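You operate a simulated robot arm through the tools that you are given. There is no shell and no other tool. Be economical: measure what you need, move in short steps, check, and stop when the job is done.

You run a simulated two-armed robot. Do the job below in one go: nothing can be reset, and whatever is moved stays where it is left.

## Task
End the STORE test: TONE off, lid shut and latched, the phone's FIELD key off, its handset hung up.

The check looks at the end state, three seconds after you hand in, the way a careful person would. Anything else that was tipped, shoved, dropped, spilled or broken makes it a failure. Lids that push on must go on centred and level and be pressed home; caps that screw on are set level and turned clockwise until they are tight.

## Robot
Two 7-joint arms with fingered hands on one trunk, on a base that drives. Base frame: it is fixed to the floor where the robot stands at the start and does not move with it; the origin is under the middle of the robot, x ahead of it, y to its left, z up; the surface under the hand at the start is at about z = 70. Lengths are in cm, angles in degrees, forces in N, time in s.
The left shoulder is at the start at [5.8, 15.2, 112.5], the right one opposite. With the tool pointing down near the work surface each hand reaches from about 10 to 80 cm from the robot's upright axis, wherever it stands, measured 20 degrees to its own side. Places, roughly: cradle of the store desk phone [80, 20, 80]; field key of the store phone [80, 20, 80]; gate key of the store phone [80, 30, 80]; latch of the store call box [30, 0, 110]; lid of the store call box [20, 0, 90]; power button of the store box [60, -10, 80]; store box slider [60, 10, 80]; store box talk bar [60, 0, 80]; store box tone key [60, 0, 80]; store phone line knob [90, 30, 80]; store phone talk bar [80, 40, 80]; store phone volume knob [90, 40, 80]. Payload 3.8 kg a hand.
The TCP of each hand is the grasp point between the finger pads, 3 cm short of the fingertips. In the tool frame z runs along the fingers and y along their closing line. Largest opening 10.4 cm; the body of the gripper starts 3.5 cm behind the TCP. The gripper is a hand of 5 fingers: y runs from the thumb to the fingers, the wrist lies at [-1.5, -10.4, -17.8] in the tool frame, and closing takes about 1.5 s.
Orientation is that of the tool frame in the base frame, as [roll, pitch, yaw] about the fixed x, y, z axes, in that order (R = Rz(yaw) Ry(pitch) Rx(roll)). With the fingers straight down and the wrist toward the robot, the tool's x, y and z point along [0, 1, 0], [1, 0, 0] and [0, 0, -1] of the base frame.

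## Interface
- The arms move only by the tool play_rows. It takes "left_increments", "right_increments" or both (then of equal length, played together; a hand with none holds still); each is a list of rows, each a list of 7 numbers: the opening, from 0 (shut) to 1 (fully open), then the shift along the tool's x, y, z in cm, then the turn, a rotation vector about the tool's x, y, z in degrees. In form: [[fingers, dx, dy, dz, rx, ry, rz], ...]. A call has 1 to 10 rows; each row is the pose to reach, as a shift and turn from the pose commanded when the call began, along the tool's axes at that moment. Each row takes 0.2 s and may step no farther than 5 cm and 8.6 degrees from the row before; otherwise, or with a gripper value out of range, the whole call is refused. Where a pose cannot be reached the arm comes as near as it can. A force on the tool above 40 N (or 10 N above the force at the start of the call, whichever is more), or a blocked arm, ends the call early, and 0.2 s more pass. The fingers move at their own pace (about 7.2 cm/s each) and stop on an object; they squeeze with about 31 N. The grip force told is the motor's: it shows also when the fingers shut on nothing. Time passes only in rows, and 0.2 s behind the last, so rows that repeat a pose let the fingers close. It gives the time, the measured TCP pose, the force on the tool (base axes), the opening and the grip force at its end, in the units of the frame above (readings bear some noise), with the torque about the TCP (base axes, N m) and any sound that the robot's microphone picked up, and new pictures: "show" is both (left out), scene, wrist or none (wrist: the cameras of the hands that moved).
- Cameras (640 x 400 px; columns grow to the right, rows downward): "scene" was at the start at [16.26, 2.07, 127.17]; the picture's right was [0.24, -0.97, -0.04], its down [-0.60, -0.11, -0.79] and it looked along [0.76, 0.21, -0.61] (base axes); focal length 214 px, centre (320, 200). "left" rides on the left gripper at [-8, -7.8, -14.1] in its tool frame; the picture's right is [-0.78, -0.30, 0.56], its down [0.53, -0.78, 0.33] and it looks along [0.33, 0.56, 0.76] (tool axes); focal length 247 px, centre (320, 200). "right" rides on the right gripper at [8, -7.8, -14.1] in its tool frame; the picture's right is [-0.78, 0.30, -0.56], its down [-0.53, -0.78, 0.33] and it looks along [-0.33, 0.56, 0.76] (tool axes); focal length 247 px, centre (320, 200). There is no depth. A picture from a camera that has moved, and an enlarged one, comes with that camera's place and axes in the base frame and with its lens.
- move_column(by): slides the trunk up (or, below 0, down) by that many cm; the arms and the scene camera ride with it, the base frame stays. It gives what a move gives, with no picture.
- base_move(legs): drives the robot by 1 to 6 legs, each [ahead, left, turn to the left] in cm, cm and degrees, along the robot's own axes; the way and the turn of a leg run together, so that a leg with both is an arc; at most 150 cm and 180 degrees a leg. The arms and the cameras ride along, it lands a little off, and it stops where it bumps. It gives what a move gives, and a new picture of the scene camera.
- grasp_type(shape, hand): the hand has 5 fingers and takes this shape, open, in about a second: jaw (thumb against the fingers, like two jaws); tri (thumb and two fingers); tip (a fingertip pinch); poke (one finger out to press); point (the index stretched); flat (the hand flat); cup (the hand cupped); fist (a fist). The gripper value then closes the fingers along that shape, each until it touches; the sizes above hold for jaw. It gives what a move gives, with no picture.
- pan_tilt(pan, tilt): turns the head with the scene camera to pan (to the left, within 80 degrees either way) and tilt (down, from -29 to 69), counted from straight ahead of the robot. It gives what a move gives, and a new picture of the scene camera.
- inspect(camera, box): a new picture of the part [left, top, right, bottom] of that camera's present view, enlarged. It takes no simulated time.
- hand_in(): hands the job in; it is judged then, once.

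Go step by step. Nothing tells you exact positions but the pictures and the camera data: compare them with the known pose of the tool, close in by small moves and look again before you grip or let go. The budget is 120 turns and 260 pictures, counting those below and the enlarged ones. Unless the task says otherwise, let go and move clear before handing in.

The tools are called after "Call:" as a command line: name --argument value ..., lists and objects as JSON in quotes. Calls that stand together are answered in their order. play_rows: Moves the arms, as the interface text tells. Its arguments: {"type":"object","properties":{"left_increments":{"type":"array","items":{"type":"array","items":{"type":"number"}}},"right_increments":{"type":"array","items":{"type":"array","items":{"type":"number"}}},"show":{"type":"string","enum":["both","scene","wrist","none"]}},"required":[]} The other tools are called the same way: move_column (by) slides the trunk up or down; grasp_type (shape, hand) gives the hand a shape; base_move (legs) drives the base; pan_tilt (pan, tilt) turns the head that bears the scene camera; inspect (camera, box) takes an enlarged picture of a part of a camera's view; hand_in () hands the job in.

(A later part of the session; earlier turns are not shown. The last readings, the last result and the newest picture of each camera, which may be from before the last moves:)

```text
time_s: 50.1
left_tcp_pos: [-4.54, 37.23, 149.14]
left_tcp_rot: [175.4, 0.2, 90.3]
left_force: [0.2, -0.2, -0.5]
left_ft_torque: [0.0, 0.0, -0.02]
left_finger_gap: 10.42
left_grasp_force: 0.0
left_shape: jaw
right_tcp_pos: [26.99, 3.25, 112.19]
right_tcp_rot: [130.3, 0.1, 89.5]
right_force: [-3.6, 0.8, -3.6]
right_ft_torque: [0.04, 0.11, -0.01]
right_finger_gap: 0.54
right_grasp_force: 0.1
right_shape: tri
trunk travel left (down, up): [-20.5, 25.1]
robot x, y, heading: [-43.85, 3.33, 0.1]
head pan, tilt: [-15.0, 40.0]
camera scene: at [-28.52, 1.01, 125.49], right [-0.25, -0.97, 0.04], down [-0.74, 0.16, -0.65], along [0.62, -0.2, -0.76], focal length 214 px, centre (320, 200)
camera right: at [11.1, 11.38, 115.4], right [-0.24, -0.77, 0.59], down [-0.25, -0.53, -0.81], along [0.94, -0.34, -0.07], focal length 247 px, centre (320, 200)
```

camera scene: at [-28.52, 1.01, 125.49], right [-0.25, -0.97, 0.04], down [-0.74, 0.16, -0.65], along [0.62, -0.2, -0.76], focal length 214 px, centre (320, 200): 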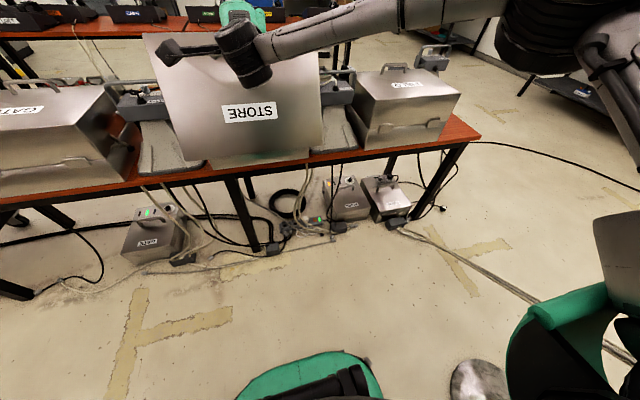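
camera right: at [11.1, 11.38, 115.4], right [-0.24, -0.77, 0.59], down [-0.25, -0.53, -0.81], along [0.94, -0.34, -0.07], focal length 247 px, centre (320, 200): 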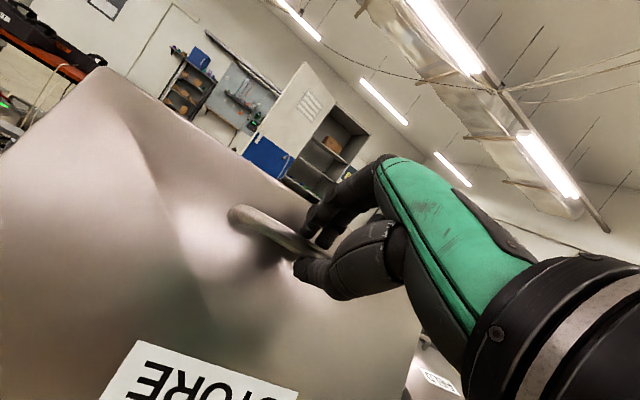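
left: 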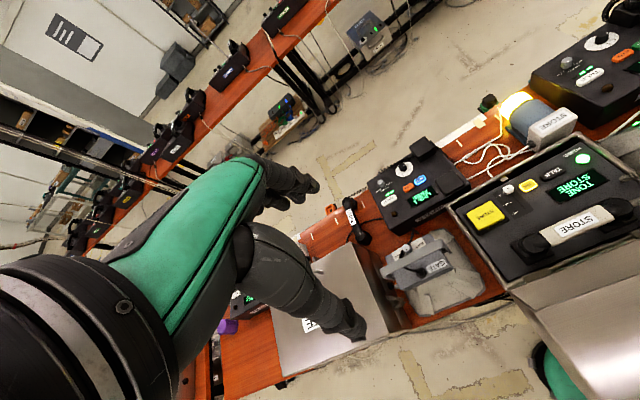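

Working well; the lid is nearly at the balance point. I raise slightly further, then drive the base forward along the flat top of the arc.

Call:
play_rows --right_increments '[[0.05, 0, 1.5, 0.9, 0, 0, 0], [0.05, 0, 2.9, 1.6, 0, 0, 0], [0.05, 0, 3.4, 1.2, 0, 0, 0]]' --show "none"

Call:
base_move --legs '[[9, 0, 0]]'

```text
time_s: 50.9
left_tcp_pos: [-4.43, 37.25, 149.16]
left_tcp_rot: [175.6, 0.3, 90.2]
left_force: [0.1, -0.5, 0.9]
left_ft_torque: [-0.01, -0.02, 0.02]
left_finger_gap: 10.4
left_grasp_force: 0.1
left_shape: jaw
right_tcp_pos: [30.03, 3.29, 113.82]
right_tcp_rot: [130.6, 0.1, 89.5]
right_force: [-1.5, 0.9, -9.3]
right_ft_torque: [0.02, 0.11, -0.04]
right_finger_gap: 0.5
right_grasp_force: 0.1
right_shape: tri
trunk travel left (down, up): [-20.5, 25.1]
robot x, y, heading: [-44.2, 2.86, 0.2]
head pan, tilt: [-15.0, 40.0]
```

```text
time_s: 52.0
left_tcp_pos: [4.11, 37.19, 149.35]
left_tcp_rot: [175.2, 0.2, 90.2]
left_force: [-0.4, 0.0, -0.5]
left_ft_torque: [-0.02, 0.02, 0.0]
left_finger_gap: 10.38
left_grasp_force: 0.0
left_shape: jaw
right_tcp_pos: [38.45, 2.97, 114.13]
right_tcp_rot: [130.3, 0.1, 89.4]
right_force: [-1.4, -1.1, -2.5]
right_ft_torque: [-0.01, 0.02, 0.05]
right_finger_gap: 0.54
right_grasp_force: 0.1
right_shape: tri
trunk travel left (down, up): [-20.5, 25.1]
robot x, y, heading: [-34.81, 3.11, -0.1]
head pan, tilt: [-15.0, 40.0]
camera scene: at [-19.97, 0.94, 125.53], right [-0.25, -0.97, 0.04], down [-0.74, 0.17, -0.65], along [0.62, -0.2, -0.76], focal length 214 px, centre (320, 200)
```

scene: 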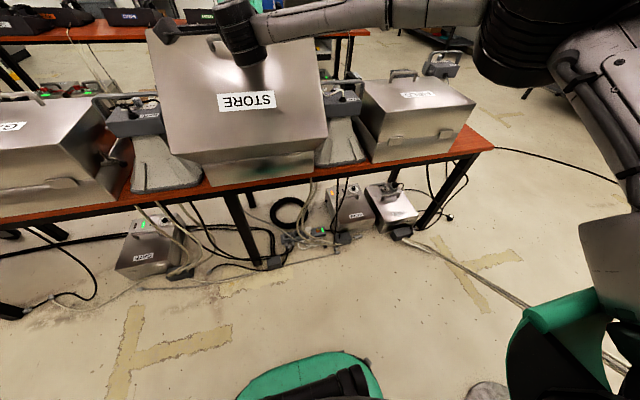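

Call:
base_move --legs '[[6, 0, 0]]'

Call:
play_rows --right_increments '[[0.05, 0, -0.5, 0.4, 0, 0, 0], [0.05, 0, -1.0, 0.8, 0, 0, 0]]' --show "none"

Call:
base_move --legs '[[6, 0, 0]]'

```text
time_s: 52.9
left_tcp_pos: [9.81, 37.26, 149.49]
left_tcp_rot: [175.1, 0.2, 90.3]
left_force: [-0.7, -1.1, -0.7]
left_ft_torque: [0.0, -0.03, 0.02]
left_finger_gap: 10.39
left_grasp_force: 0.1
left_shape: jaw
right_tcp_pos: [44.34, 3.33, 114.24]
right_tcp_rot: [130.2, 0.1, 89.6]
right_force: [-2.0, 0.0, -4.8]
right_ft_torque: [0.02, 0.08, 0.02]
right_finger_gap: 0.52
right_grasp_force: 0.0
right_shape: tri
trunk travel left (down, up): [-20.5, 25.1]
robot x, y, heading: [-28.94, 3.5, 0.2]
head pan, tilt: [-15.0, 40.0]
camera scene: at [-14.13, 0.95, 125.57], right [-0.25, -0.97, 0.04], down [-0.74, 0.17, -0.66], along [0.63, -0.2, -0.75], focal length 214 px, centre (320, 200)
```

scene: 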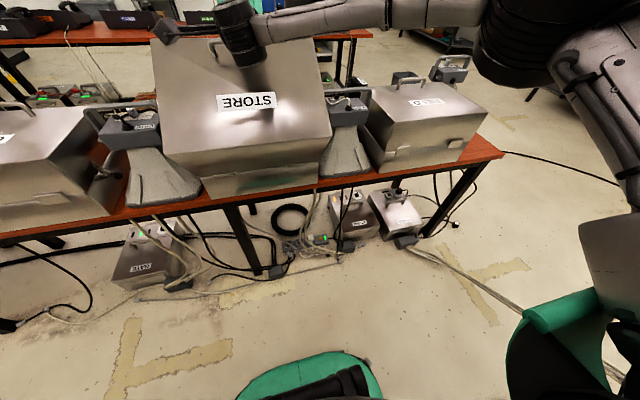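

```text
time_s: 53.5
left_tcp_pos: [10.11, 37.16, 149.31]
left_tcp_rot: [175.3, 0.3, 90.3]
left_force: [0.1, -0.5, 0.5]
left_ft_torque: [-0.02, 0.01, 0.01]
left_finger_gap: 10.39
left_grasp_force: 0.1
left_shape: jaw
right_tcp_pos: [44.55, 3.22, 112.75]
right_tcp_rot: [130.4, 0.1, 89.6]
right_force: [0.7, -0.5, 0.8]
right_ft_torque: [-0.02, 0.0, 0.03]
right_finger_gap: 0.52
right_grasp_force: 0.0
right_shape: tri
trunk travel left (down, up): [-20.5, 25.1]
robot x, y, heading: [-29.31, 3.03, -0.0]
head pan, tilt: [-15.0, 40.0]
```

```text
time_s: 54.5
left_tcp_pos: [15.74, 37.3, 149.4]
left_tcp_rot: [175.2, 0.2, 90.1]
left_force: [-0.3, -0.1, -0.6]
left_ft_torque: [0.0, -0.01, -0.01]
left_finger_gap: 10.39
left_grasp_force: 0.1
left_shape: jaw
right_tcp_pos: [50.22, 3.28, 112.94]
right_tcp_rot: [130.3, 0.0, 89.7]
right_force: [-2.8, -0.5, -8.6]
right_ft_torque: [-0.01, 0.06, 0.01]
right_finger_gap: 0.54
right_grasp_force: 0.0
right_shape: tri
trunk travel left (down, up): [-20.5, 25.1]
robot x, y, heading: [-23.45, 3.1, -0.0]
head pan, tilt: [-15.0, 40.0]
camera scene: at [-8.23, 0.95, 125.57], right [-0.25, -0.97, 0.04], down [-0.74, 0.17, -0.66], along [0.63, -0.2, -0.75], focal length 214 px, centre (320, 200)
```

scene: 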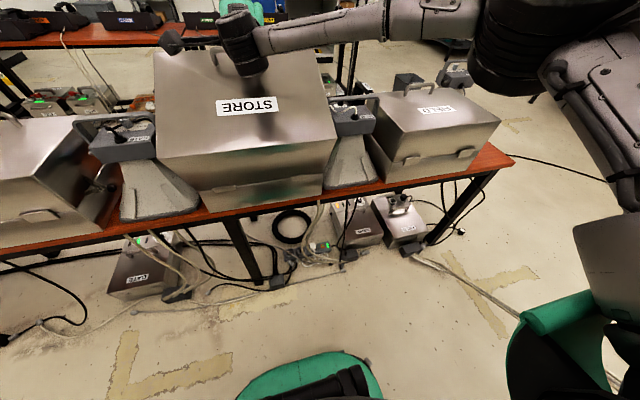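

The lid is past the balance point with me holding it. Now I lower it along the rest of the arc with the arm.

Call:
play_rows --right_increments '[[0.05, 0, 0.2, 1.25, 1, 0, 0], [0.05, 0, 0.4, 2.5, 3, 0, 0], [0.05, 0, 0.8, 3.9, 5, 0, 0], [0.05, 0, 1.1, 5.2, 6, 0, 0], [0.05, 0, 1.4, 6.6, 7, 0, 0], [0.05, 0, 1.6, 8.0, 8, 0, 0]]'

```text
time_s: 55.9
left_tcp_pos: [16.39, 37.13, 149.27]
left_tcp_rot: [175.4, 0.3, 90.3]
left_force: [-0.4, -0.3, 0.0]
left_ft_torque: [0.02, 0.01, -0.02]
left_finger_gap: 10.4
left_grasp_force: 0.0
left_shape: jaw
right_tcp_pos: [57.72, 3.2, 108.67]
right_tcp_rot: [138.6, 0.1, 89.6]
right_force: [-1.3, -0.5, -6.9]
right_ft_torque: [0.01, 0.02, 0.01]
right_finger_gap: 0.51
right_grasp_force: 0.1
right_shape: tri
trunk travel left (down, up): [-20.5, 25.1]
robot x, y, heading: [-23.27, 3.46, 0.4]
head pan, tilt: [-15.0, 40.0]
camera scene: at [-7.71, 1.01, 125.46], right [-0.25, -0.97, 0.04], down [-0.74, 0.17, -0.65], along [0.62, -0.2, -0.76], focal length 214 px, centre (320, 200)
camera right: at [42.56, 11.29, 114.08], right [-0.15, -0.77, 0.61], down [-0.37, -0.53, -0.76], along [0.92, -0.34, -0.2], focal length 247 px, centre (320, 200)
```

scene: 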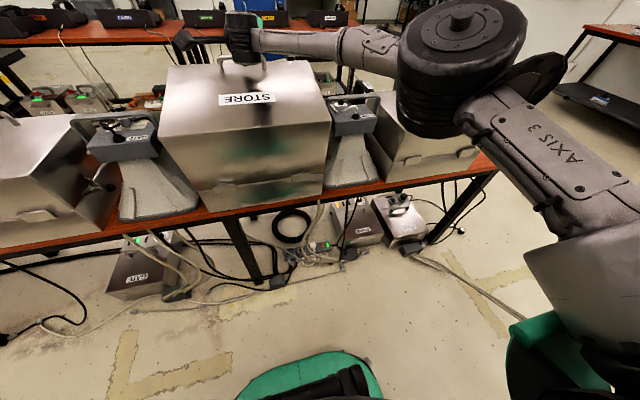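
right: 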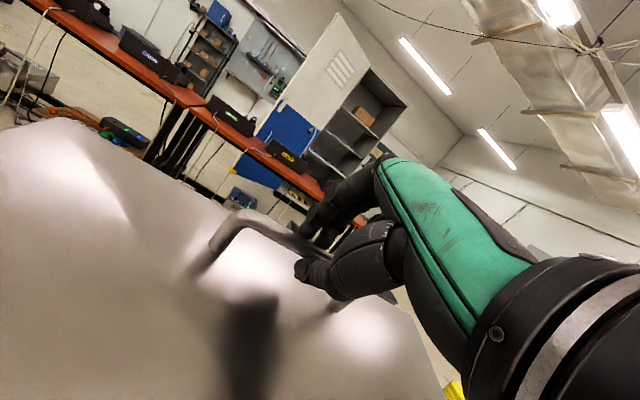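

Call:
play_rows --right_increments '[[0.05, 0, 0.3, 1.2, 2, 0, 0], [0.05, 0, 0.6, 2.4, 4, 0, 0], [0.05, 0, 0.8, 3.6, 5, 0, 0], [0.05, 0, 1.0, 4.6, 6, 0, 0], [0.05, 0, 1.1, 5.4, 6, 0, 0]]'

```text
time_s: 57.1
left_tcp_pos: [16.15, 37.33, 149.36]
left_tcp_rot: [175.4, 0.3, 90.1]
left_force: [0.5, -0.1, -0.9]
left_ft_torque: [-0.01, -0.02, -0.04]
left_finger_gap: 10.41
left_grasp_force: 0.0
left_shape: jaw
right_tcp_pos: [60.31, 2.64, 105.97]
right_tcp_rot: [144.4, 0.1, 89.7]
right_force: [0.9, -0.3, 2.7]
right_ft_torque: [0.0, -0.07, 0.0]
right_finger_gap: 0.53
right_grasp_force: 0.0
right_shape: tri
right hand out of reach, approached as far as the arm can: row 3, 4, 5
trunk travel left (down, up): [-20.5, 25.1]
robot x, y, heading: [-22.8, 3.28, 0.3]
head pan, tilt: [-15.0, 40.0]
camera scene: at [-7.94, 0.98, 125.51], right [-0.25, -0.97, 0.04], down [-0.74, 0.17, -0.65], along [0.62, -0.2, -0.76], focal length 214 px, centre (320, 200)
camera right: at [45.74, 10.73, 112.94], right [-0.09, -0.77, 0.63], down [-0.44, -0.53, -0.72], along [0.89, -0.34, -0.29], focal length 247 px, centre (320, 200)
```

scene: 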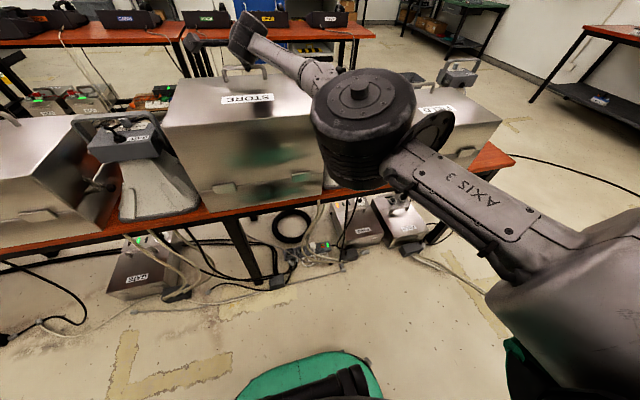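
right: 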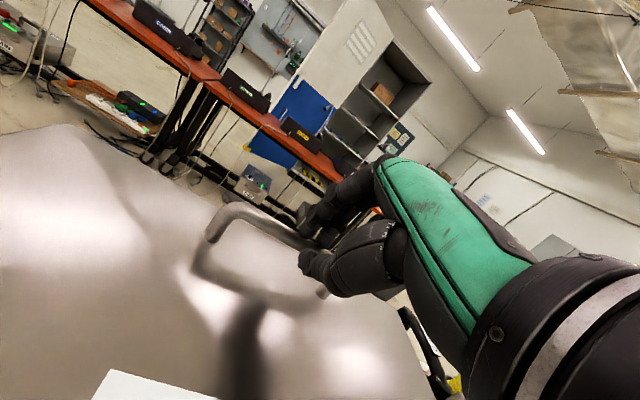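

Arm is at its reach end; I drive forward 3 cm and finish lowering.

Call:
base_move --legs '[[3, 0, 0]]'

Call:
play_rows --right_increments '[[0.05, 0, -0.6, 0.8, 0, 0, 0], [0.05, 0, -1.2, 1.6, 0, 0, 0], [0.05, 0, -1.8, 2.4, 0, 0, 0]]'

```text
time_s: 58.0
left_tcp_pos: [17.55, 37.24, 149.5]
left_tcp_rot: [175.0, 0.3, 90.3]
left_force: [0.3, 1.0, -0.2]
left_ft_torque: [0.03, 0.01, 0.01]
left_finger_gap: 10.4
left_grasp_force: 0.0
left_shape: jaw
right_tcp_pos: [62.08, 3.21, 107.06]
right_tcp_rot: [143.5, 0.0, 90.0]
right_force: [-21.4, -0.5, 10.3]
right_ft_torque: [-0.08, 0.77, -0.12]
right_finger_gap: 0.74
right_grasp_force: 0.1
right_shape: tri
trunk travel left (down, up): [-20.5, 25.1]
robot x, y, heading: [-21.14, 3.27, 0.1]
head pan, tilt: [-15.0, 40.0]
stopped in leg 1: the force on the tool passed its limit at 50 N (the readings are from after the stop); the commanded pose is now the measured one
camera scene: at [-6.27, 0.95, 125.57], right [-0.25, -0.97, 0.04], down [-0.74, 0.17, -0.66], along [0.63, -0.2, -0.75], focal length 214 px, centre (320, 200)
```

scene: 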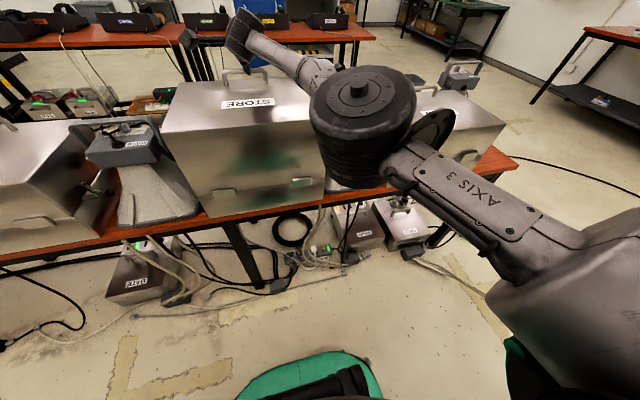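

```text
time_s: 58.8
left_tcp_pos: [18.28, 37.28, 149.52]
left_tcp_rot: [175.2, 0.2, 90.3]
left_force: [-0.5, 0.4, 0.2]
left_ft_torque: [-0.03, -0.03, 0.02]
left_finger_gap: 10.39
left_grasp_force: 0.1
left_shape: jaw
right_tcp_pos: [62.32, 2.95, 103.67]
right_tcp_rot: [143.9, 0.0, 89.9]
right_force: [-0.5, 0.0, 0.1]
right_ft_torque: [0.0, 0.0, 0.0]
right_finger_gap: 0.51
right_grasp_force: 0.0
right_shape: tri
trunk travel left (down, up): [-20.5, 25.1]
robot x, y, heading: [-21.03, 3.33, -0.3]
head pan, tilt: [-15.0, 40.0]
camera scene: at [-5.8, 0.98, 125.53], right [-0.25, -0.97, 0.04], down [-0.74, 0.17, -0.65], along [0.63, -0.2, -0.76], focal length 214 px, centre (320, 200)
camera right: at [47.66, 10.97, 110.41], right [-0.09, -0.78, 0.62], down [-0.43, -0.53, -0.73], along [0.9, -0.33, -0.29], focal length 247 px, centre (320, 200)
```

scene: 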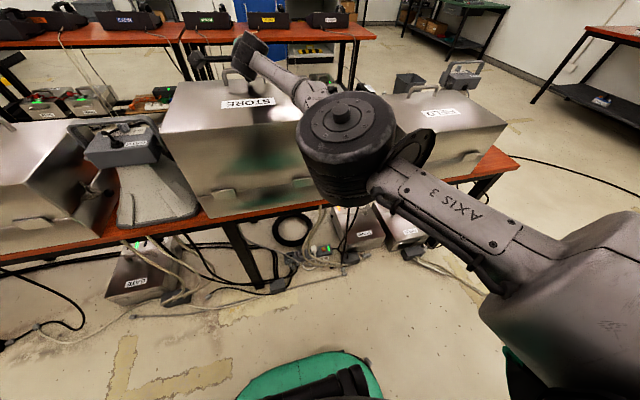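
right: 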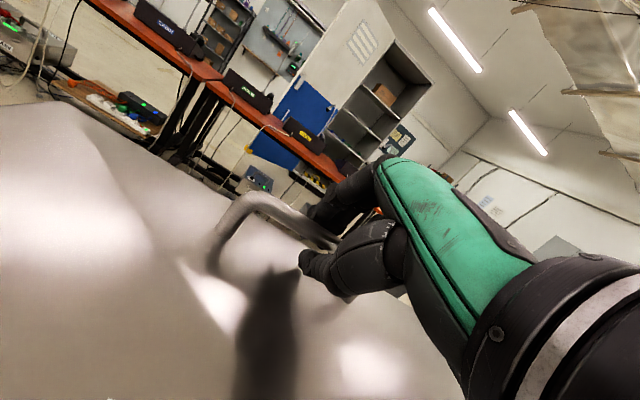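

Call:
inspect --camera "scene" --box '[150, 60, 330, 220]'

Call:
inspect --camera "right" --box '[170, 150, 400, 330]'

```text
2.50 times, centred on (240, 140) of scene
camera zoom: at [-5.8, 0.98, 125.53], right [-0.25, -0.97, 0.04], down [-0.74, 0.17, -0.65], along [0.63, -0.2, -0.76], focal length 536 px, centre (520, 350)
```

zoom: 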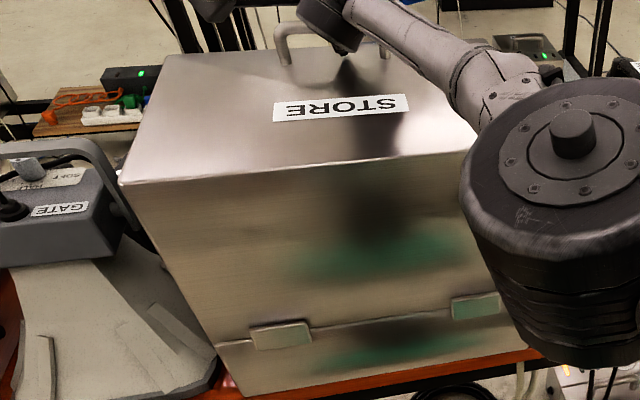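

```text
2.22 times, centred on (285, 240) of right
camera zoom: at [47.66, 10.97, 110.41], right [-0.09, -0.78, 0.62], down [-0.43, -0.53, -0.73], along [0.9, -0.33, -0.29], focal length 549 px, centre (398, 111)
```

zoom: 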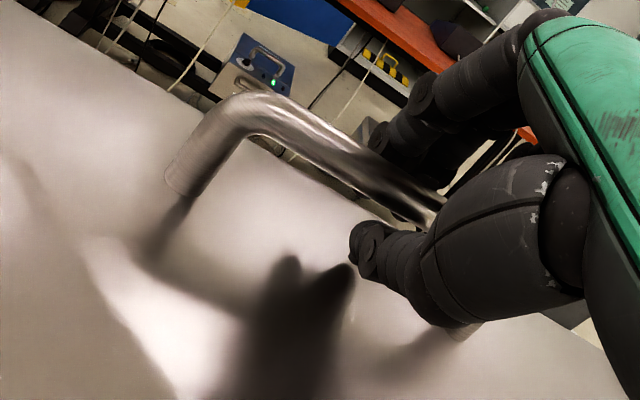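

It looks nearly shut. I press gently downward to find the stop.

Call:
play_rows --right_increments '[[0.05, 0, -0.4, 0.5, 0, 0, 0], [0.05, 0, -0.8, 1.1, 0, 0, 0], [0.05, 0, -1.2, 1.6, 0, 0, 0], [0.05, 0, -1.6, 2.2, 0, 0, 0]]' --show "none"

Call:
inspect --camera "scene" --box '[150, 60, 330, 220]'

```text
time_s: 59.8
left_tcp_pos: [17.82, 37.3, 149.46]
left_tcp_rot: [175.1, 0.3, 90.3]
left_force: [0.4, 0.2, 0.1]
left_ft_torque: [0.0, 0.04, -0.01]
left_finger_gap: 10.39
left_grasp_force: 0.1
left_shape: jaw
right_tcp_pos: [62.49, 2.85, 102.67]
right_tcp_rot: [142.5, 0.1, 90.1]
right_force: [-11.0, 1.1, 25.0]
right_ft_torque: [-0.5, -0.16, -0.24]
right_finger_gap: 0.56
right_grasp_force: 0.1
right_shape: tri
trunk travel left (down, up): [-20.5, 25.1]
robot x, y, heading: [-21.14, 3.24, 0.0]
head pan, tilt: [-15.0, 40.0]
stopped in row 4 (right hand): the force on the tool passed its limit at 42 N (the readings are from after the stop); the commanded pose is now the measured one
```

```text
2.50 times, centred on (240, 140) of scene
camera zoom: at [-6.04, 0.98, 125.54], right [-0.25, -0.97, 0.04], down [-0.74, 0.17, -0.66], along [0.63, -0.2, -0.75], focal length 536 px, centre (520, 350)
```

zoom: 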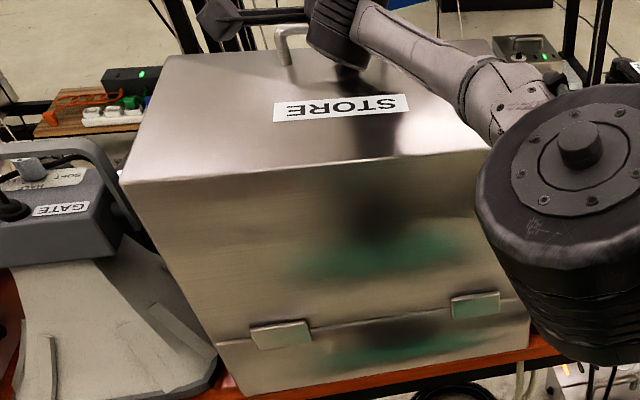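

The lid is at its stop. I relax, open the hand and withdraw along the finger line.

Call:
play_rows --right_increments '[[0.1, 0, 0.3, -0.5, 0, 0, 0], [0.45, 0, 0.3, -0.5, 0, 0, 0], [0.5, 0, 0.3, -0.5, 0, 0, 0], [0.5, 0, 0.3, -3, 0, 0, 0], [0.5, 0, 0.3, -6, 0, 0, 0], [0.5, 0, 0.8, -9.5, 0, 0, 0]]'

Call:
inspect --camera "right" --box '[150, 120, 400, 330]'

```text
time_s: 61.2
left_tcp_pos: [18.42, 37.23, 149.46]
left_tcp_rot: [175.3, 0.3, 90.2]
left_force: [0.2, 0.1, -0.4]
left_ft_torque: [-0.03, 0.03, 0.01]
left_finger_gap: 10.38
left_grasp_force: 0.1
left_shape: jaw
right_tcp_pos: [61.9, 4.62, 107.16]
right_tcp_rot: [143.4, 0.1, 90.1]
right_force: [0.1, -0.7, 0.0]
right_ft_torque: [0.01, 0.01, -0.01]
right_finger_gap: 5.22
right_grasp_force: 0.0
right_shape: tri
right hand out of reach, approached as far as the arm can: row 4, 5, 6
trunk travel left (down, up): [-20.5, 25.1]
robot x, y, heading: [-20.83, 2.97, 0.3]
head pan, tilt: [-15.0, 40.0]
camera scene: at [-5.62, 0.95, 125.48], right [-0.25, -0.97, 0.04], down [-0.74, 0.17, -0.65], along [0.62, -0.2, -0.76], focal length 214 px, centre (320, 200)
camera right: at [47.12, 12.66, 113.79], right [-0.09, -0.78, 0.62], down [-0.43, -0.54, -0.73], along [0.9, -0.33, -0.28], focal length 247 px, centre (320, 200)
```

scene: 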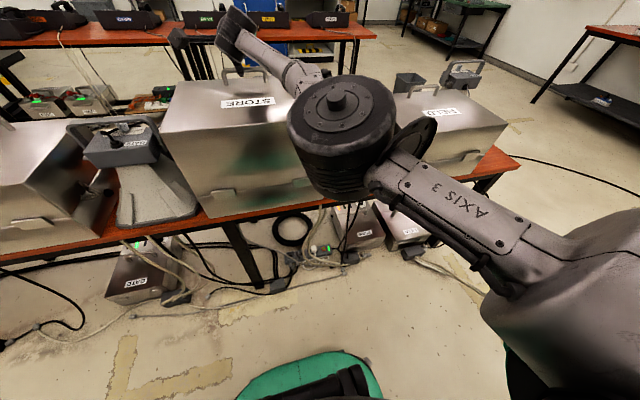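
right: 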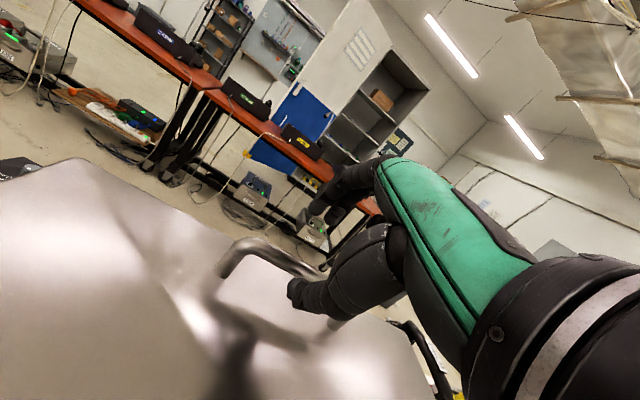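

```text
1.90 times, centred on (275, 225) of right
camera zoom: at [47.12, 12.66, 113.79], right [-0.09, -0.78, 0.62], down [-0.43, -0.54, -0.73], along [0.9, -0.33, -0.28], focal length 470 px, centre (406, 152)
```

zoom: 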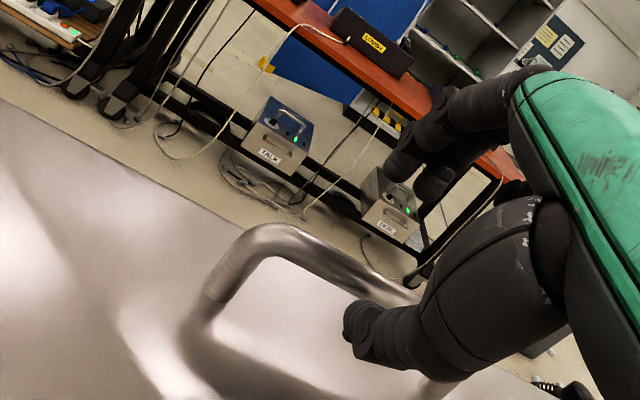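

I lift straight up with the trunk to clear the handle.

Call:
move_column --by 12

Call:
pan_tilt --pan -8 --tilt 40

Call:
inspect --camera "right" --box '[0, 0, 640, 400]'

```text
time_s: 62.7
left_tcp_pos: [18.43, 37.28, 161.34]
left_tcp_rot: [175.4, 0.3, 90.3]
left_force: [0.7, -0.5, -0.2]
left_ft_torque: [-0.02, -0.01, -0.03]
left_finger_gap: 10.4
left_grasp_force: 0.1
left_shape: jaw
right_tcp_pos: [58.86, 4.71, 128.76]
right_tcp_rot: [136.6, 0.1, 90.0]
right_force: [0.2, -0.7, 0.1]
right_ft_torque: [0.04, 0.01, 0.04]
right_finger_gap: 5.19
right_grasp_force: 0.0
right_shape: tri
trunk travel left (down, up): [-32.5, 13.1]
robot x, y, heading: [-21.13, 3.14, 0.2]
head pan, tilt: [-15.0, 40.0]
```

```text
time_s: 63.4
left_tcp_pos: [18.53, 37.33, 161.34]
left_tcp_rot: [175.5, 0.3, 90.2]
left_force: [-0.1, 0.2, 0.7]
left_ft_torque: [-0.01, -0.01, -0.03]
left_finger_gap: 10.4
left_grasp_force: 0.0
left_shape: jaw
right_tcp_pos: [58.85, 4.74, 128.65]
right_tcp_rot: [136.6, 0.2, 90.0]
right_force: [-0.6, 0.1, 0.1]
right_ft_torque: [0.02, 0.05, 0.01]
right_finger_gap: 5.18
right_grasp_force: 0.1
right_shape: tri
trunk travel left (down, up): [-32.5, 13.1]
robot x, y, heading: [-21.09, 3.33, 0.0]
head pan, tilt: [-8.0, 40.0]
camera scene: at [-10.38, 2.0, 139.25], right [-0.14, -0.99, 0.01], down [-0.67, 0.09, -0.73], along [0.73, -0.11, -0.68], focal length 214 px, centre (320, 200)
```

scene: 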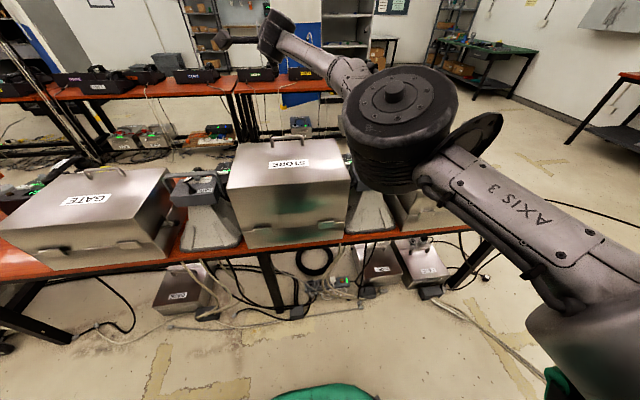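

```text
1.00 times, centred on (320, 200) of right (not enlarged: the box is as wide or as high as the picture)
camera zoom: at [43.38, 12.76, 133.57], right [-0.17, -0.77, 0.61], down [-0.34, -0.54, -0.77], along [0.93, -0.33, -0.17], focal length 247 px, centre (320, 200)
```

zoom: 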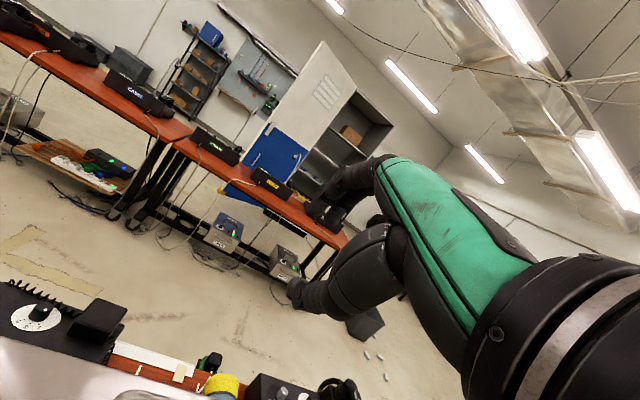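

The lid is shut and my hand is free above it. I drive forward to about x = 5, y = 15 to work on the phone and latch.

Call:
base_move --legs '[[24, 12, 0]]'

Call:
pan_tilt --pan 5 --tilt 35

```text
time_s: 65.2
left_tcp_pos: [41.73, 48.71, 161.39]
left_tcp_rot: [175.2, 0.2, 90.2]
left_force: [-1.1, -1.0, -0.3]
left_ft_torque: [0.05, -0.01, 0.01]
left_finger_gap: 10.4
left_grasp_force: 0.1
left_shape: jaw
right_tcp_pos: [82.12, 16.13, 128.88]
right_tcp_rot: [136.6, 0.1, 90.0]
right_force: [0.0, 0.7, 0.9]
right_ft_torque: [0.03, 0.01, -0.02]
right_finger_gap: 5.2
right_grasp_force: 0.1
right_shape: tri
trunk travel left (down, up): [-32.5, 13.1]
robot x, y, heading: [2.74, 14.95, 0.2]
head pan, tilt: [-8.0, 40.0]
camera scene: at [12.94, 13.5, 139.28], right [-0.14, -0.99, 0.01], down [-0.67, 0.09, -0.74], along [0.73, -0.11, -0.68], focal length 214 px, centre (320, 200)
```

scene: 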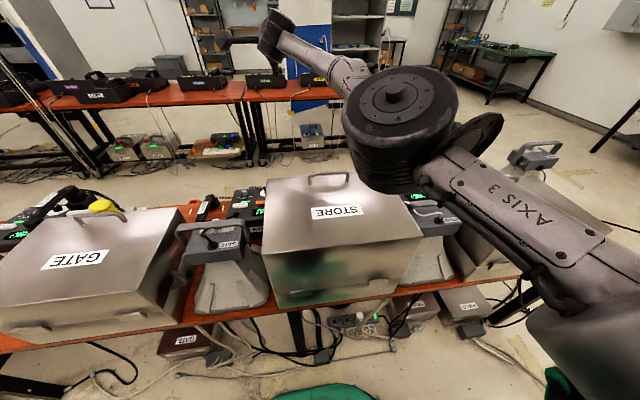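

```text
time_s: 66.0
left_tcp_pos: [42.05, 48.78, 161.23]
left_tcp_rot: [175.3, 0.4, 90.1]
left_force: [0.6, 0.3, 0.4]
left_ft_torque: [0.05, 0.06, 0.01]
left_finger_gap: 10.38
left_grasp_force: 0.1
left_shape: jaw
right_tcp_pos: [82.34, 16.3, 128.69]
right_tcp_rot: [136.7, 0.2, 89.7]
right_force: [0.6, -0.2, -0.1]
right_ft_torque: [0.04, -0.01, 0.01]
right_finger_gap: 5.21
right_grasp_force: 0.1
right_shape: tri
trunk travel left (down, up): [-32.5, 13.1]
robot x, y, heading: [2.29, 15.12, 0.0]
head pan, tilt: [5.0, 35.0]
camera scene: at [13.58, 15.56, 139.98], right [0.09, -1.0, 0.0], down [-0.61, -0.05, -0.79], along [0.79, 0.07, -0.61], focal length 214 px, centre (320, 200)
```

scene: 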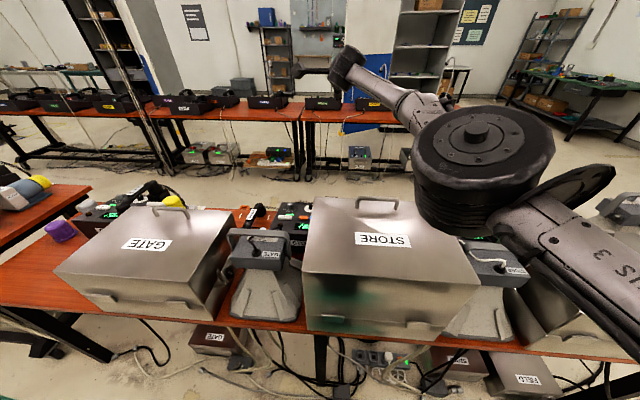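

Call:
play_rows --right_increments '[[0.5, -1, -1, -0.9, 7.2, 0, 0], [0.5, -2, -2, -1.8, 14.4, 0, 0], [0.5, -3, -3, -2.7, 21.6, 0, 0], [0.5, -4, -4, -3.7, 28.8, 0, 0], [0.5, -5, -5, -4.6, 36, 0, 0], [0.5, -6, -5.8, -5.5, 43.3, 0, 0]]' --show "none"

Call:
play_rows --right_increments '[[0.5, 0, 0, 0, 0, 0, 8.5], [0.5, 0, 0, 0, 0, 0, 17], [0.5, 0, 0, 0, 0, 0, 25.5], [0.5, 0, 0, 0, 0, 0, 34], [0.5, 0, 0, 0, 0, 0, 42.5], [0.5, 0, 0, 0, 0, 0, 51], [0.5, 0, 0, 0, 0, 0, 59.5], [0.5, 0, 0, 0, 0, 0, 68], [0.5, 0, 0, 0, 0, 0, 76.5], [0.5, 0, 0, 0, 0, 0, 85]]'

```text
time_s: 67.4
left_tcp_pos: [41.99, 48.8, 161.36]
left_tcp_rot: [175.3, 0.2, 90.1]
left_force: [-0.8, 0.2, -1.4]
left_ft_torque: [-0.01, 0.0, 0.0]
left_finger_gap: 10.41
left_grasp_force: 0.1
left_shape: jaw
right_tcp_pos: [71.56, 10.1, 127.46]
right_tcp_rot: [-179.9, 0.1, 89.9]
right_force: [0.7, 0.2, -0.4]
right_ft_torque: [-0.01, 0.0, 0.02]
right_finger_gap: 5.19
right_grasp_force: 0.1
right_shape: tri
right hand out of reach, approached as far as the arm can: row 4, 5, 6
trunk travel left (down, up): [-32.5, 13.1]
robot x, y, heading: [2.56, 15.13, -0.0]
head pan, tilt: [5.0, 35.0]
```

```text
time_s: 69.6
left_tcp_pos: [41.99, 48.67, 161.27]
left_tcp_rot: [175.3, 0.2, 90.1]
left_force: [-0.3, -0.6, -0.3]
left_ft_torque: [0.01, -0.02, -0.01]
left_finger_gap: 10.36
left_grasp_force: 0.1
left_shape: jaw
right_tcp_pos: [60.86, 8.01, 125.71]
right_tcp_rot: [179.9, 0.1, 12.9]
right_force: [0.1, -0.4, 0.0]
right_ft_torque: [-0.02, 0.03, 0.01]
right_finger_gap: 5.19
right_grasp_force: 0.0
right_shape: tri
right hand out of reach, approached as far as the arm can: row 2, 3, 4, 5, 6, 7, 8, 9, 10
trunk travel left (down, up): [-32.5, 13.1]
robot x, y, heading: [2.9, 14.86, -0.0]
head pan, tilt: [5.0, 35.0]
camera scene: at [13.51, 15.45, 139.99], right [0.09, -1.0, 0.0], down [-0.61, -0.05, -0.79], along [0.79, 0.07, -0.61], focal length 214 px, centre (320, 200)
camera right: at [66.87, 17.43, 139.8], right [-0.69, -0.46, 0.56], down [-0.7, 0.64, -0.33], along [-0.2, -0.62, -0.76], focal length 247 px, centre (320, 200)
```

scene: 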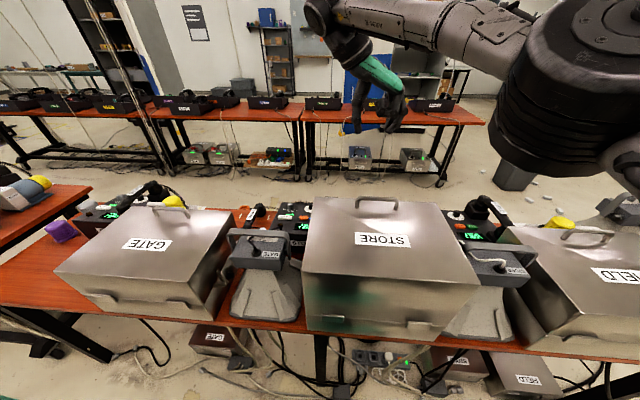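
right: 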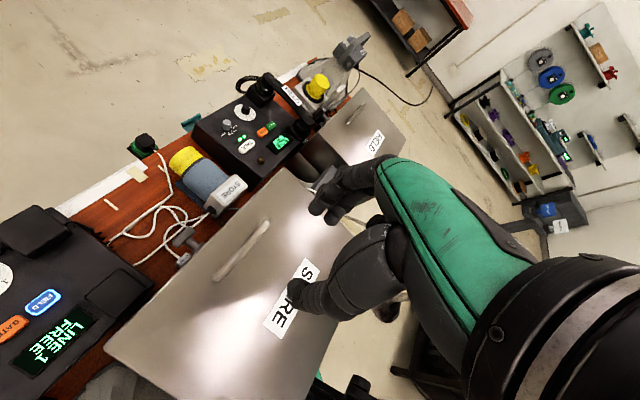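

Call:
inspect --camera "right" --box '[120, 190, 280, 300]'

Call:
inspect --camera "right" --box '[280, 70, 420, 180]'

```text
3.64 times, centred on (200, 245) of right
camera zoom: at [66.87, 17.43, 139.8], right [-0.69, -0.46, 0.56], down [-0.7, 0.64, -0.33], along [-0.2, -0.62, -0.76], focal length 898 px, centre (756, 36)
```

zoom: 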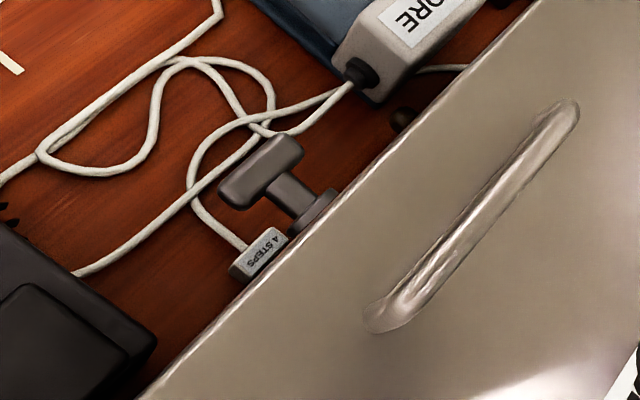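

```text
3.64 times, centred on (350, 125) of right
camera zoom: at [66.87, 17.43, 139.8], right [-0.69, -0.46, 0.56], down [-0.7, 0.64, -0.33], along [-0.2, -0.62, -0.76], focal length 898 px, centre (211, 473)
```

zoom: 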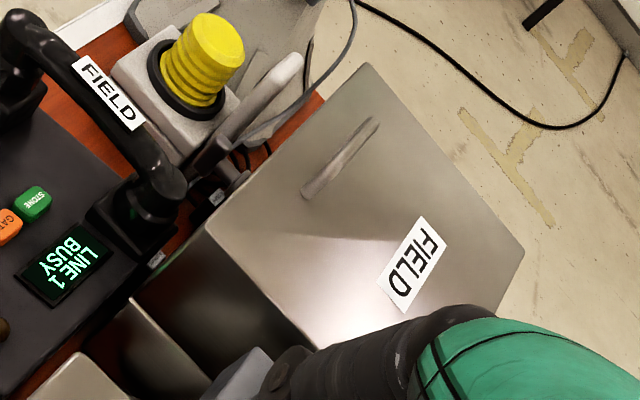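

The STORE latch bar lies horizontally at about [70.5, 4.3, 86]. I move the base slightly forward/left for better reach and lower the trunk a bit.

Call:
base_move --legs '[[4.5, 7, 0]]'

Call:
move_column --by -6

Call:
grasp_type --hand "right" --shape "poke"

```text
time_s: 70.7
left_tcp_pos: [46.14, 55.13, 161.6]
left_tcp_rot: [175.1, 0.0, 89.9]
left_force: [0.1, -1.4, -0.1]
left_ft_torque: [0.0, -0.05, 0.03]
left_finger_gap: 10.39
left_grasp_force: 0.2
left_shape: jaw
right_tcp_pos: [65.16, 14.4, 125.84]
right_tcp_rot: [-179.9, -0.3, 12.9]
right_force: [0.7, -1.0, 0.6]
right_ft_torque: [0.0, -0.01, 0.04]
right_finger_gap: 5.21
right_grasp_force: 0.0
right_shape: tri
trunk travel left (down, up): [-32.5, 13.1]
robot x, y, heading: [6.92, 22.24, -0.3]
head pan, tilt: [5.0, 35.0]
camera scene: at [17.66, 22.05, 140.04], right [0.08, -1.0, -0.01], down [-0.61, -0.04, -0.79], along [0.79, 0.07, -0.61], focal length 214 px, centre (320, 200)
```

scene: 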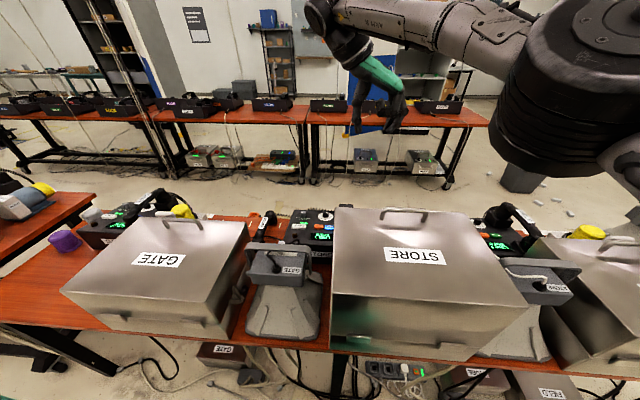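

```text
time_s: 71.7
left_tcp_pos: [46.52, 55.66, 155.32]
left_tcp_rot: [175.2, 0.2, 89.8]
left_force: [0.7, 0.7, 0.0]
left_ft_torque: [0.02, 0.01, -0.02]
left_finger_gap: 10.4
left_grasp_force: 0.2
left_shape: jaw
right_tcp_pos: [65.29, 14.89, 119.83]
right_tcp_rot: [179.9, 0.0, 12.9]
right_force: [-1.0, 0.5, 0.1]
right_ft_torque: [-0.03, 0.0, 0.02]
right_finger_gap: 5.19
right_grasp_force: 0.1
right_shape: tri
trunk travel left (down, up): [-26.5, 19.1]
robot x, y, heading: [7.19, 21.9, -0.2]
head pan, tilt: [5.0, 35.0]
```

```text
time_s: 72.6
left_tcp_pos: [46.64, 55.59, 155.45]
left_tcp_rot: [175.2, 0.2, 89.9]
left_force: [-0.5, 0.1, 0.0]
left_ft_torque: [-0.02, -0.02, -0.01]
left_finger_gap: 10.41
left_grasp_force: 0.1
left_shape: jaw
right_tcp_pos: [65.35, 14.88, 119.74]
right_tcp_rot: [179.9, 0.0, 12.9]
right_force: [0.1, -0.5, 0.7]
right_ft_torque: [0.01, 0.01, -0.04]
right_finger_gap: 0.0
right_grasp_force: 0.1
right_shape: poke
trunk travel left (down, up): [-26.5, 19.1]
robot x, y, heading: [7.1, 22.12, -0.2]
head pan, tilt: [5.0, 35.0]
```

Call:
play_rows --right_increments '[[0, 2.4, 2.1, 2, 0, 0, 6], [0, 4.8, 4.2, 4, 0, 0, 12.9], [0, 7.4, 6.3, 6, 0, 0, 12.9], [0, 7.4, 6.3, 8, 0, 0, 12.9], [0, 7.4, 6.3, 8, 0, 0, 12.9]]'

Call:
inspect --camera "right" --box '[160, 160, 360, 320]'

```text
time_s: 73.8
left_tcp_pos: [46.61, 55.81, 155.29]
left_tcp_rot: [175.3, 0.3, 89.9]
left_force: [0.7, 1.0, -0.2]
left_ft_torque: [-0.02, -0.03, -0.01]
left_finger_gap: 10.38
left_grasp_force: 0.1
left_shape: jaw
right_tcp_pos: [69.68, 11.06, 112.43]
right_tcp_rot: [179.9, -0.1, -0.1]
right_force: [-0.1, 0.2, -0.5]
right_ft_torque: [-0.02, 0.02, -0.06]
right_finger_gap: 0.0
right_grasp_force: 0.0
right_shape: poke
right hand out of reach, approached as far as the arm can: row 2, 3, 4, 5
trunk travel left (down, up): [-26.5, 19.1]
robot x, y, heading: [7.23, 21.84, -0.1]
head pan, tilt: [5.0, 35.0]
camera scene: at [20.24, 22.67, 133.27], right [0.08, -1.0, -0.01], down [-0.65, -0.05, -0.76], along [0.76, 0.07, -0.65], focal length 214 px, centre (320, 200)
camera right: at [77.61, 18.73, 126.5], right [-0.78, -0.3, 0.56], down [-0.53, 0.78, -0.33], along [-0.33, -0.56, -0.76], focal length 247 px, centre (320, 200)
```

scene: 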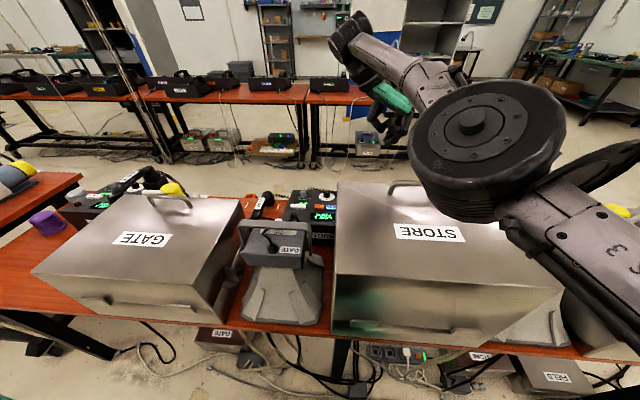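
right: 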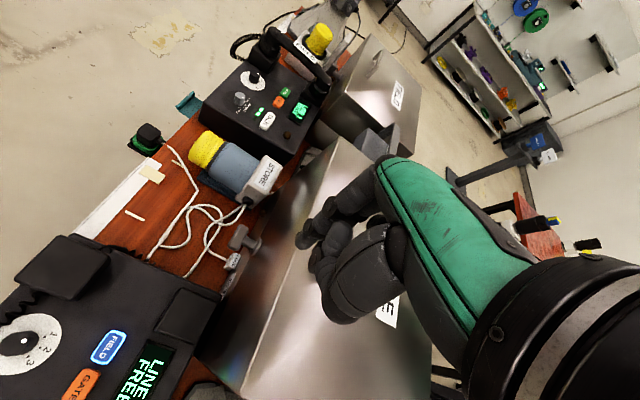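

```text
2.50 times, centred on (260, 240) of right
camera zoom: at [77.61, 18.73, 126.5], right [-0.78, -0.3, 0.56], down [-0.53, 0.78, -0.33], along [-0.33, -0.56, -0.76], focal length 617 px, centre (470, 100)
```

zoom: 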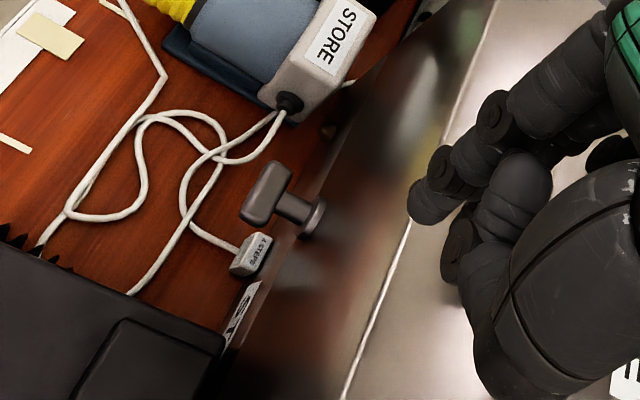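

Call:
inspect --camera "right" --box '[290, 20, 430, 150]'

Call:
inspect --camera "right" --box '[205, 200, 285, 300]'

```text
3.08 times, centred on (360, 85) of right
camera zoom: at [77.61, 18.73, 126.5], right [-0.78, -0.3, 0.56], down [-0.53, 0.78, -0.33], along [-0.33, -0.56, -0.76], focal length 760 px, centre (197, 554)
```

zoom: 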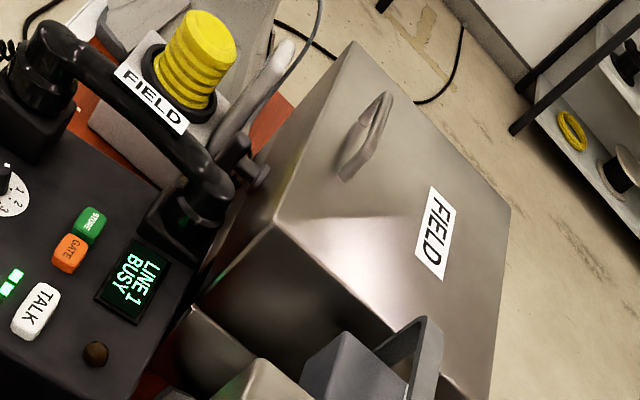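

```text
4.00 times, centred on (245, 250) of right
camera zoom: at [77.61, 18.73, 126.5], right [-0.78, -0.3, 0.56], down [-0.53, 0.78, -0.33], along [-0.33, -0.56, -0.76], focal length 988 px, centre (620, 0)
```

zoom: 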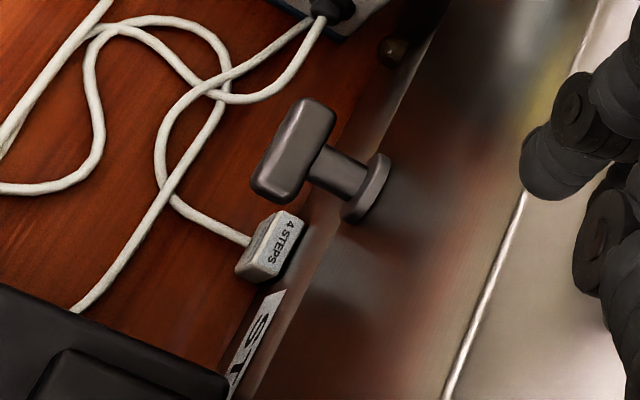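

Call:
inspect --camera "right" --box '[322, 52, 372, 87]'

```text
11.43 times, centred on (347, 70) of right
camera zoom: at [77.61, 18.73, 126.5], right [-0.78, -0.3, 0.56], down [-0.53, 0.78, -0.33], along [-0.33, -0.56, -0.76], focal length 2823 px, centre (11, 1691)
```

zoom: 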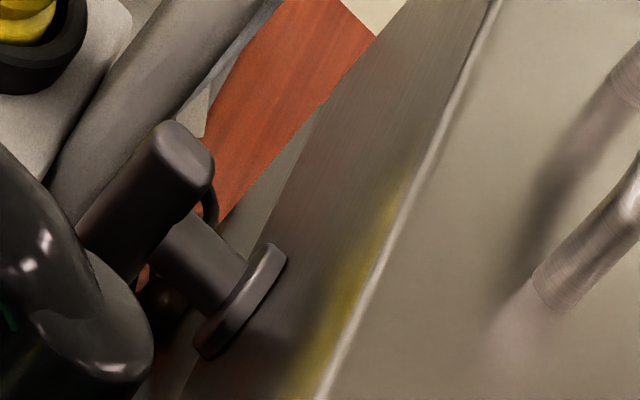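

Reference found: the FIELD box's latched bar stands vertical, so STORE's bar must turn 90°. I need a little more forward reach, so drive 4 cm.

Call:
base_move --legs '[[4, 0, 0]]'

Call:
play_rows --right_increments '[[0, 0, 2, 3, 0, 0, 0], [0, 0, 4, 6, 0, 0, 0], [0, 0, 4, 9, 0, 0, 0], [0, 0, 4, 11, 0, 0, 0], [0, 0, 4, 11, 0, 0, 0]]'

```text
time_s: 74.7
left_tcp_pos: [49.62, 55.74, 155.66]
left_tcp_rot: [174.8, 0.1, 89.8]
left_force: [-0.8, 0.9, 0.8]
left_ft_torque: [-0.05, -0.05, 0.01]
left_finger_gap: 10.39
left_grasp_force: 0.0
left_shape: jaw
right_tcp_pos: [73.01, 10.91, 112.77]
right_tcp_rot: [-180.0, -0.5, 0.0]
right_force: [-1.3, 0.1, 0.0]
right_ft_torque: [-0.02, -0.06, 0.01]
right_finger_gap: 0.0
right_grasp_force: 0.0
right_shape: poke
trunk travel left (down, up): [-26.5, 19.1]
robot x, y, heading: [10.83, 21.69, -0.1]
head pan, tilt: [5.0, 35.0]
camera scene: at [23.36, 22.56, 133.4], right [0.08, -1.0, -0.01], down [-0.64, -0.05, -0.76], along [0.76, 0.07, -0.64], focal length 214 px, centre (320, 200)
```

scene: 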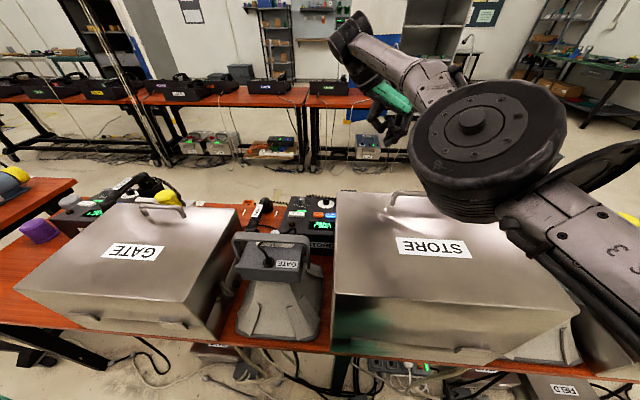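

```text
time_s: 75.9
left_tcp_pos: [50.37, 55.43, 155.52]
left_tcp_rot: [175.1, 0.2, 89.8]
left_force: [-0.4, -0.7, 1.5]
left_ft_torque: [0.02, 0.04, 0.02]
left_finger_gap: 10.4
left_grasp_force: 0.0
left_shape: jaw
right_tcp_pos: [73.69, 7.02, 101.26]
right_tcp_rot: [180.0, -0.2, 0.0]
right_force: [-1.3, 0.3, -0.3]
right_ft_torque: [-0.01, -0.02, -0.01]
right_finger_gap: 0.02
right_grasp_force: 0.1
right_shape: poke
right hand out of reach, approached as far as the arm can: row 1
trunk travel left (down, up): [-26.5, 19.1]
robot x, y, heading: [11.05, 22.22, -0.2]
head pan, tilt: [5.0, 35.0]
camera scene: at [24.06, 22.46, 133.3], right [0.08, -1.0, -0.01], down [-0.65, -0.05, -0.76], along [0.76, 0.07, -0.65], focal length 214 px, centre (320, 200)
camera right: at [81.51, 14.75, 115.38], right [-0.78, -0.3, 0.55], down [-0.53, 0.78, -0.33], along [-0.33, -0.56, -0.76], focal length 247 px, centre (320, 200)
```

scene: 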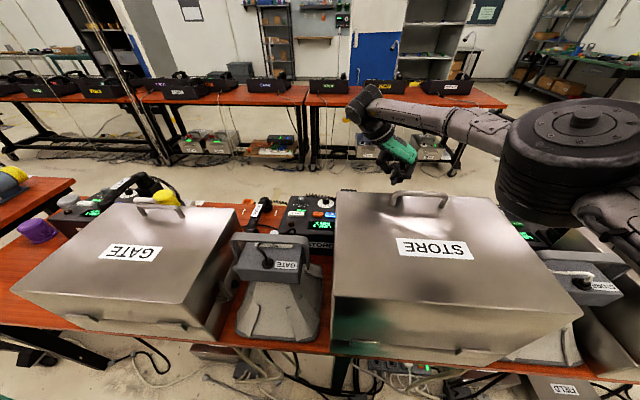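
right: 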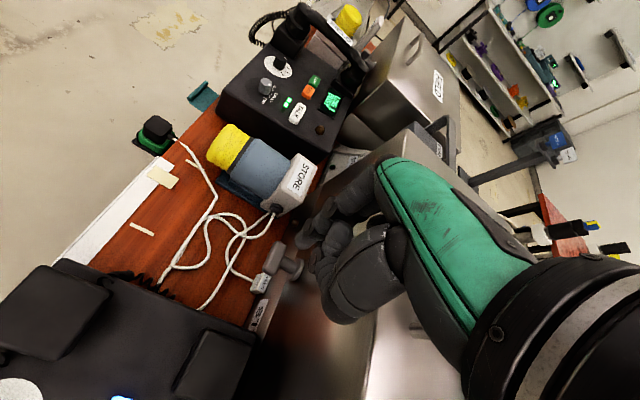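

Call:
inspect --camera "right" --box '[230, 190, 350, 320]'

```text
3.08 times, centred on (290, 255) of right
camera zoom: at [81.51, 14.75, 115.38], right [-0.78, -0.3, 0.55], down [-0.53, 0.78, -0.33], along [-0.33, -0.56, -0.76], focal length 760 px, centre (412, 31)
```

zoom: 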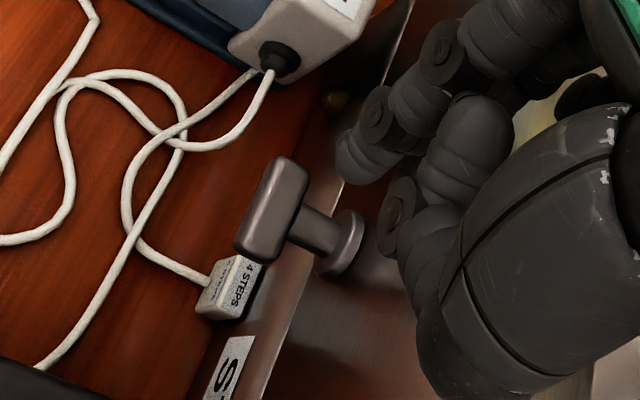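

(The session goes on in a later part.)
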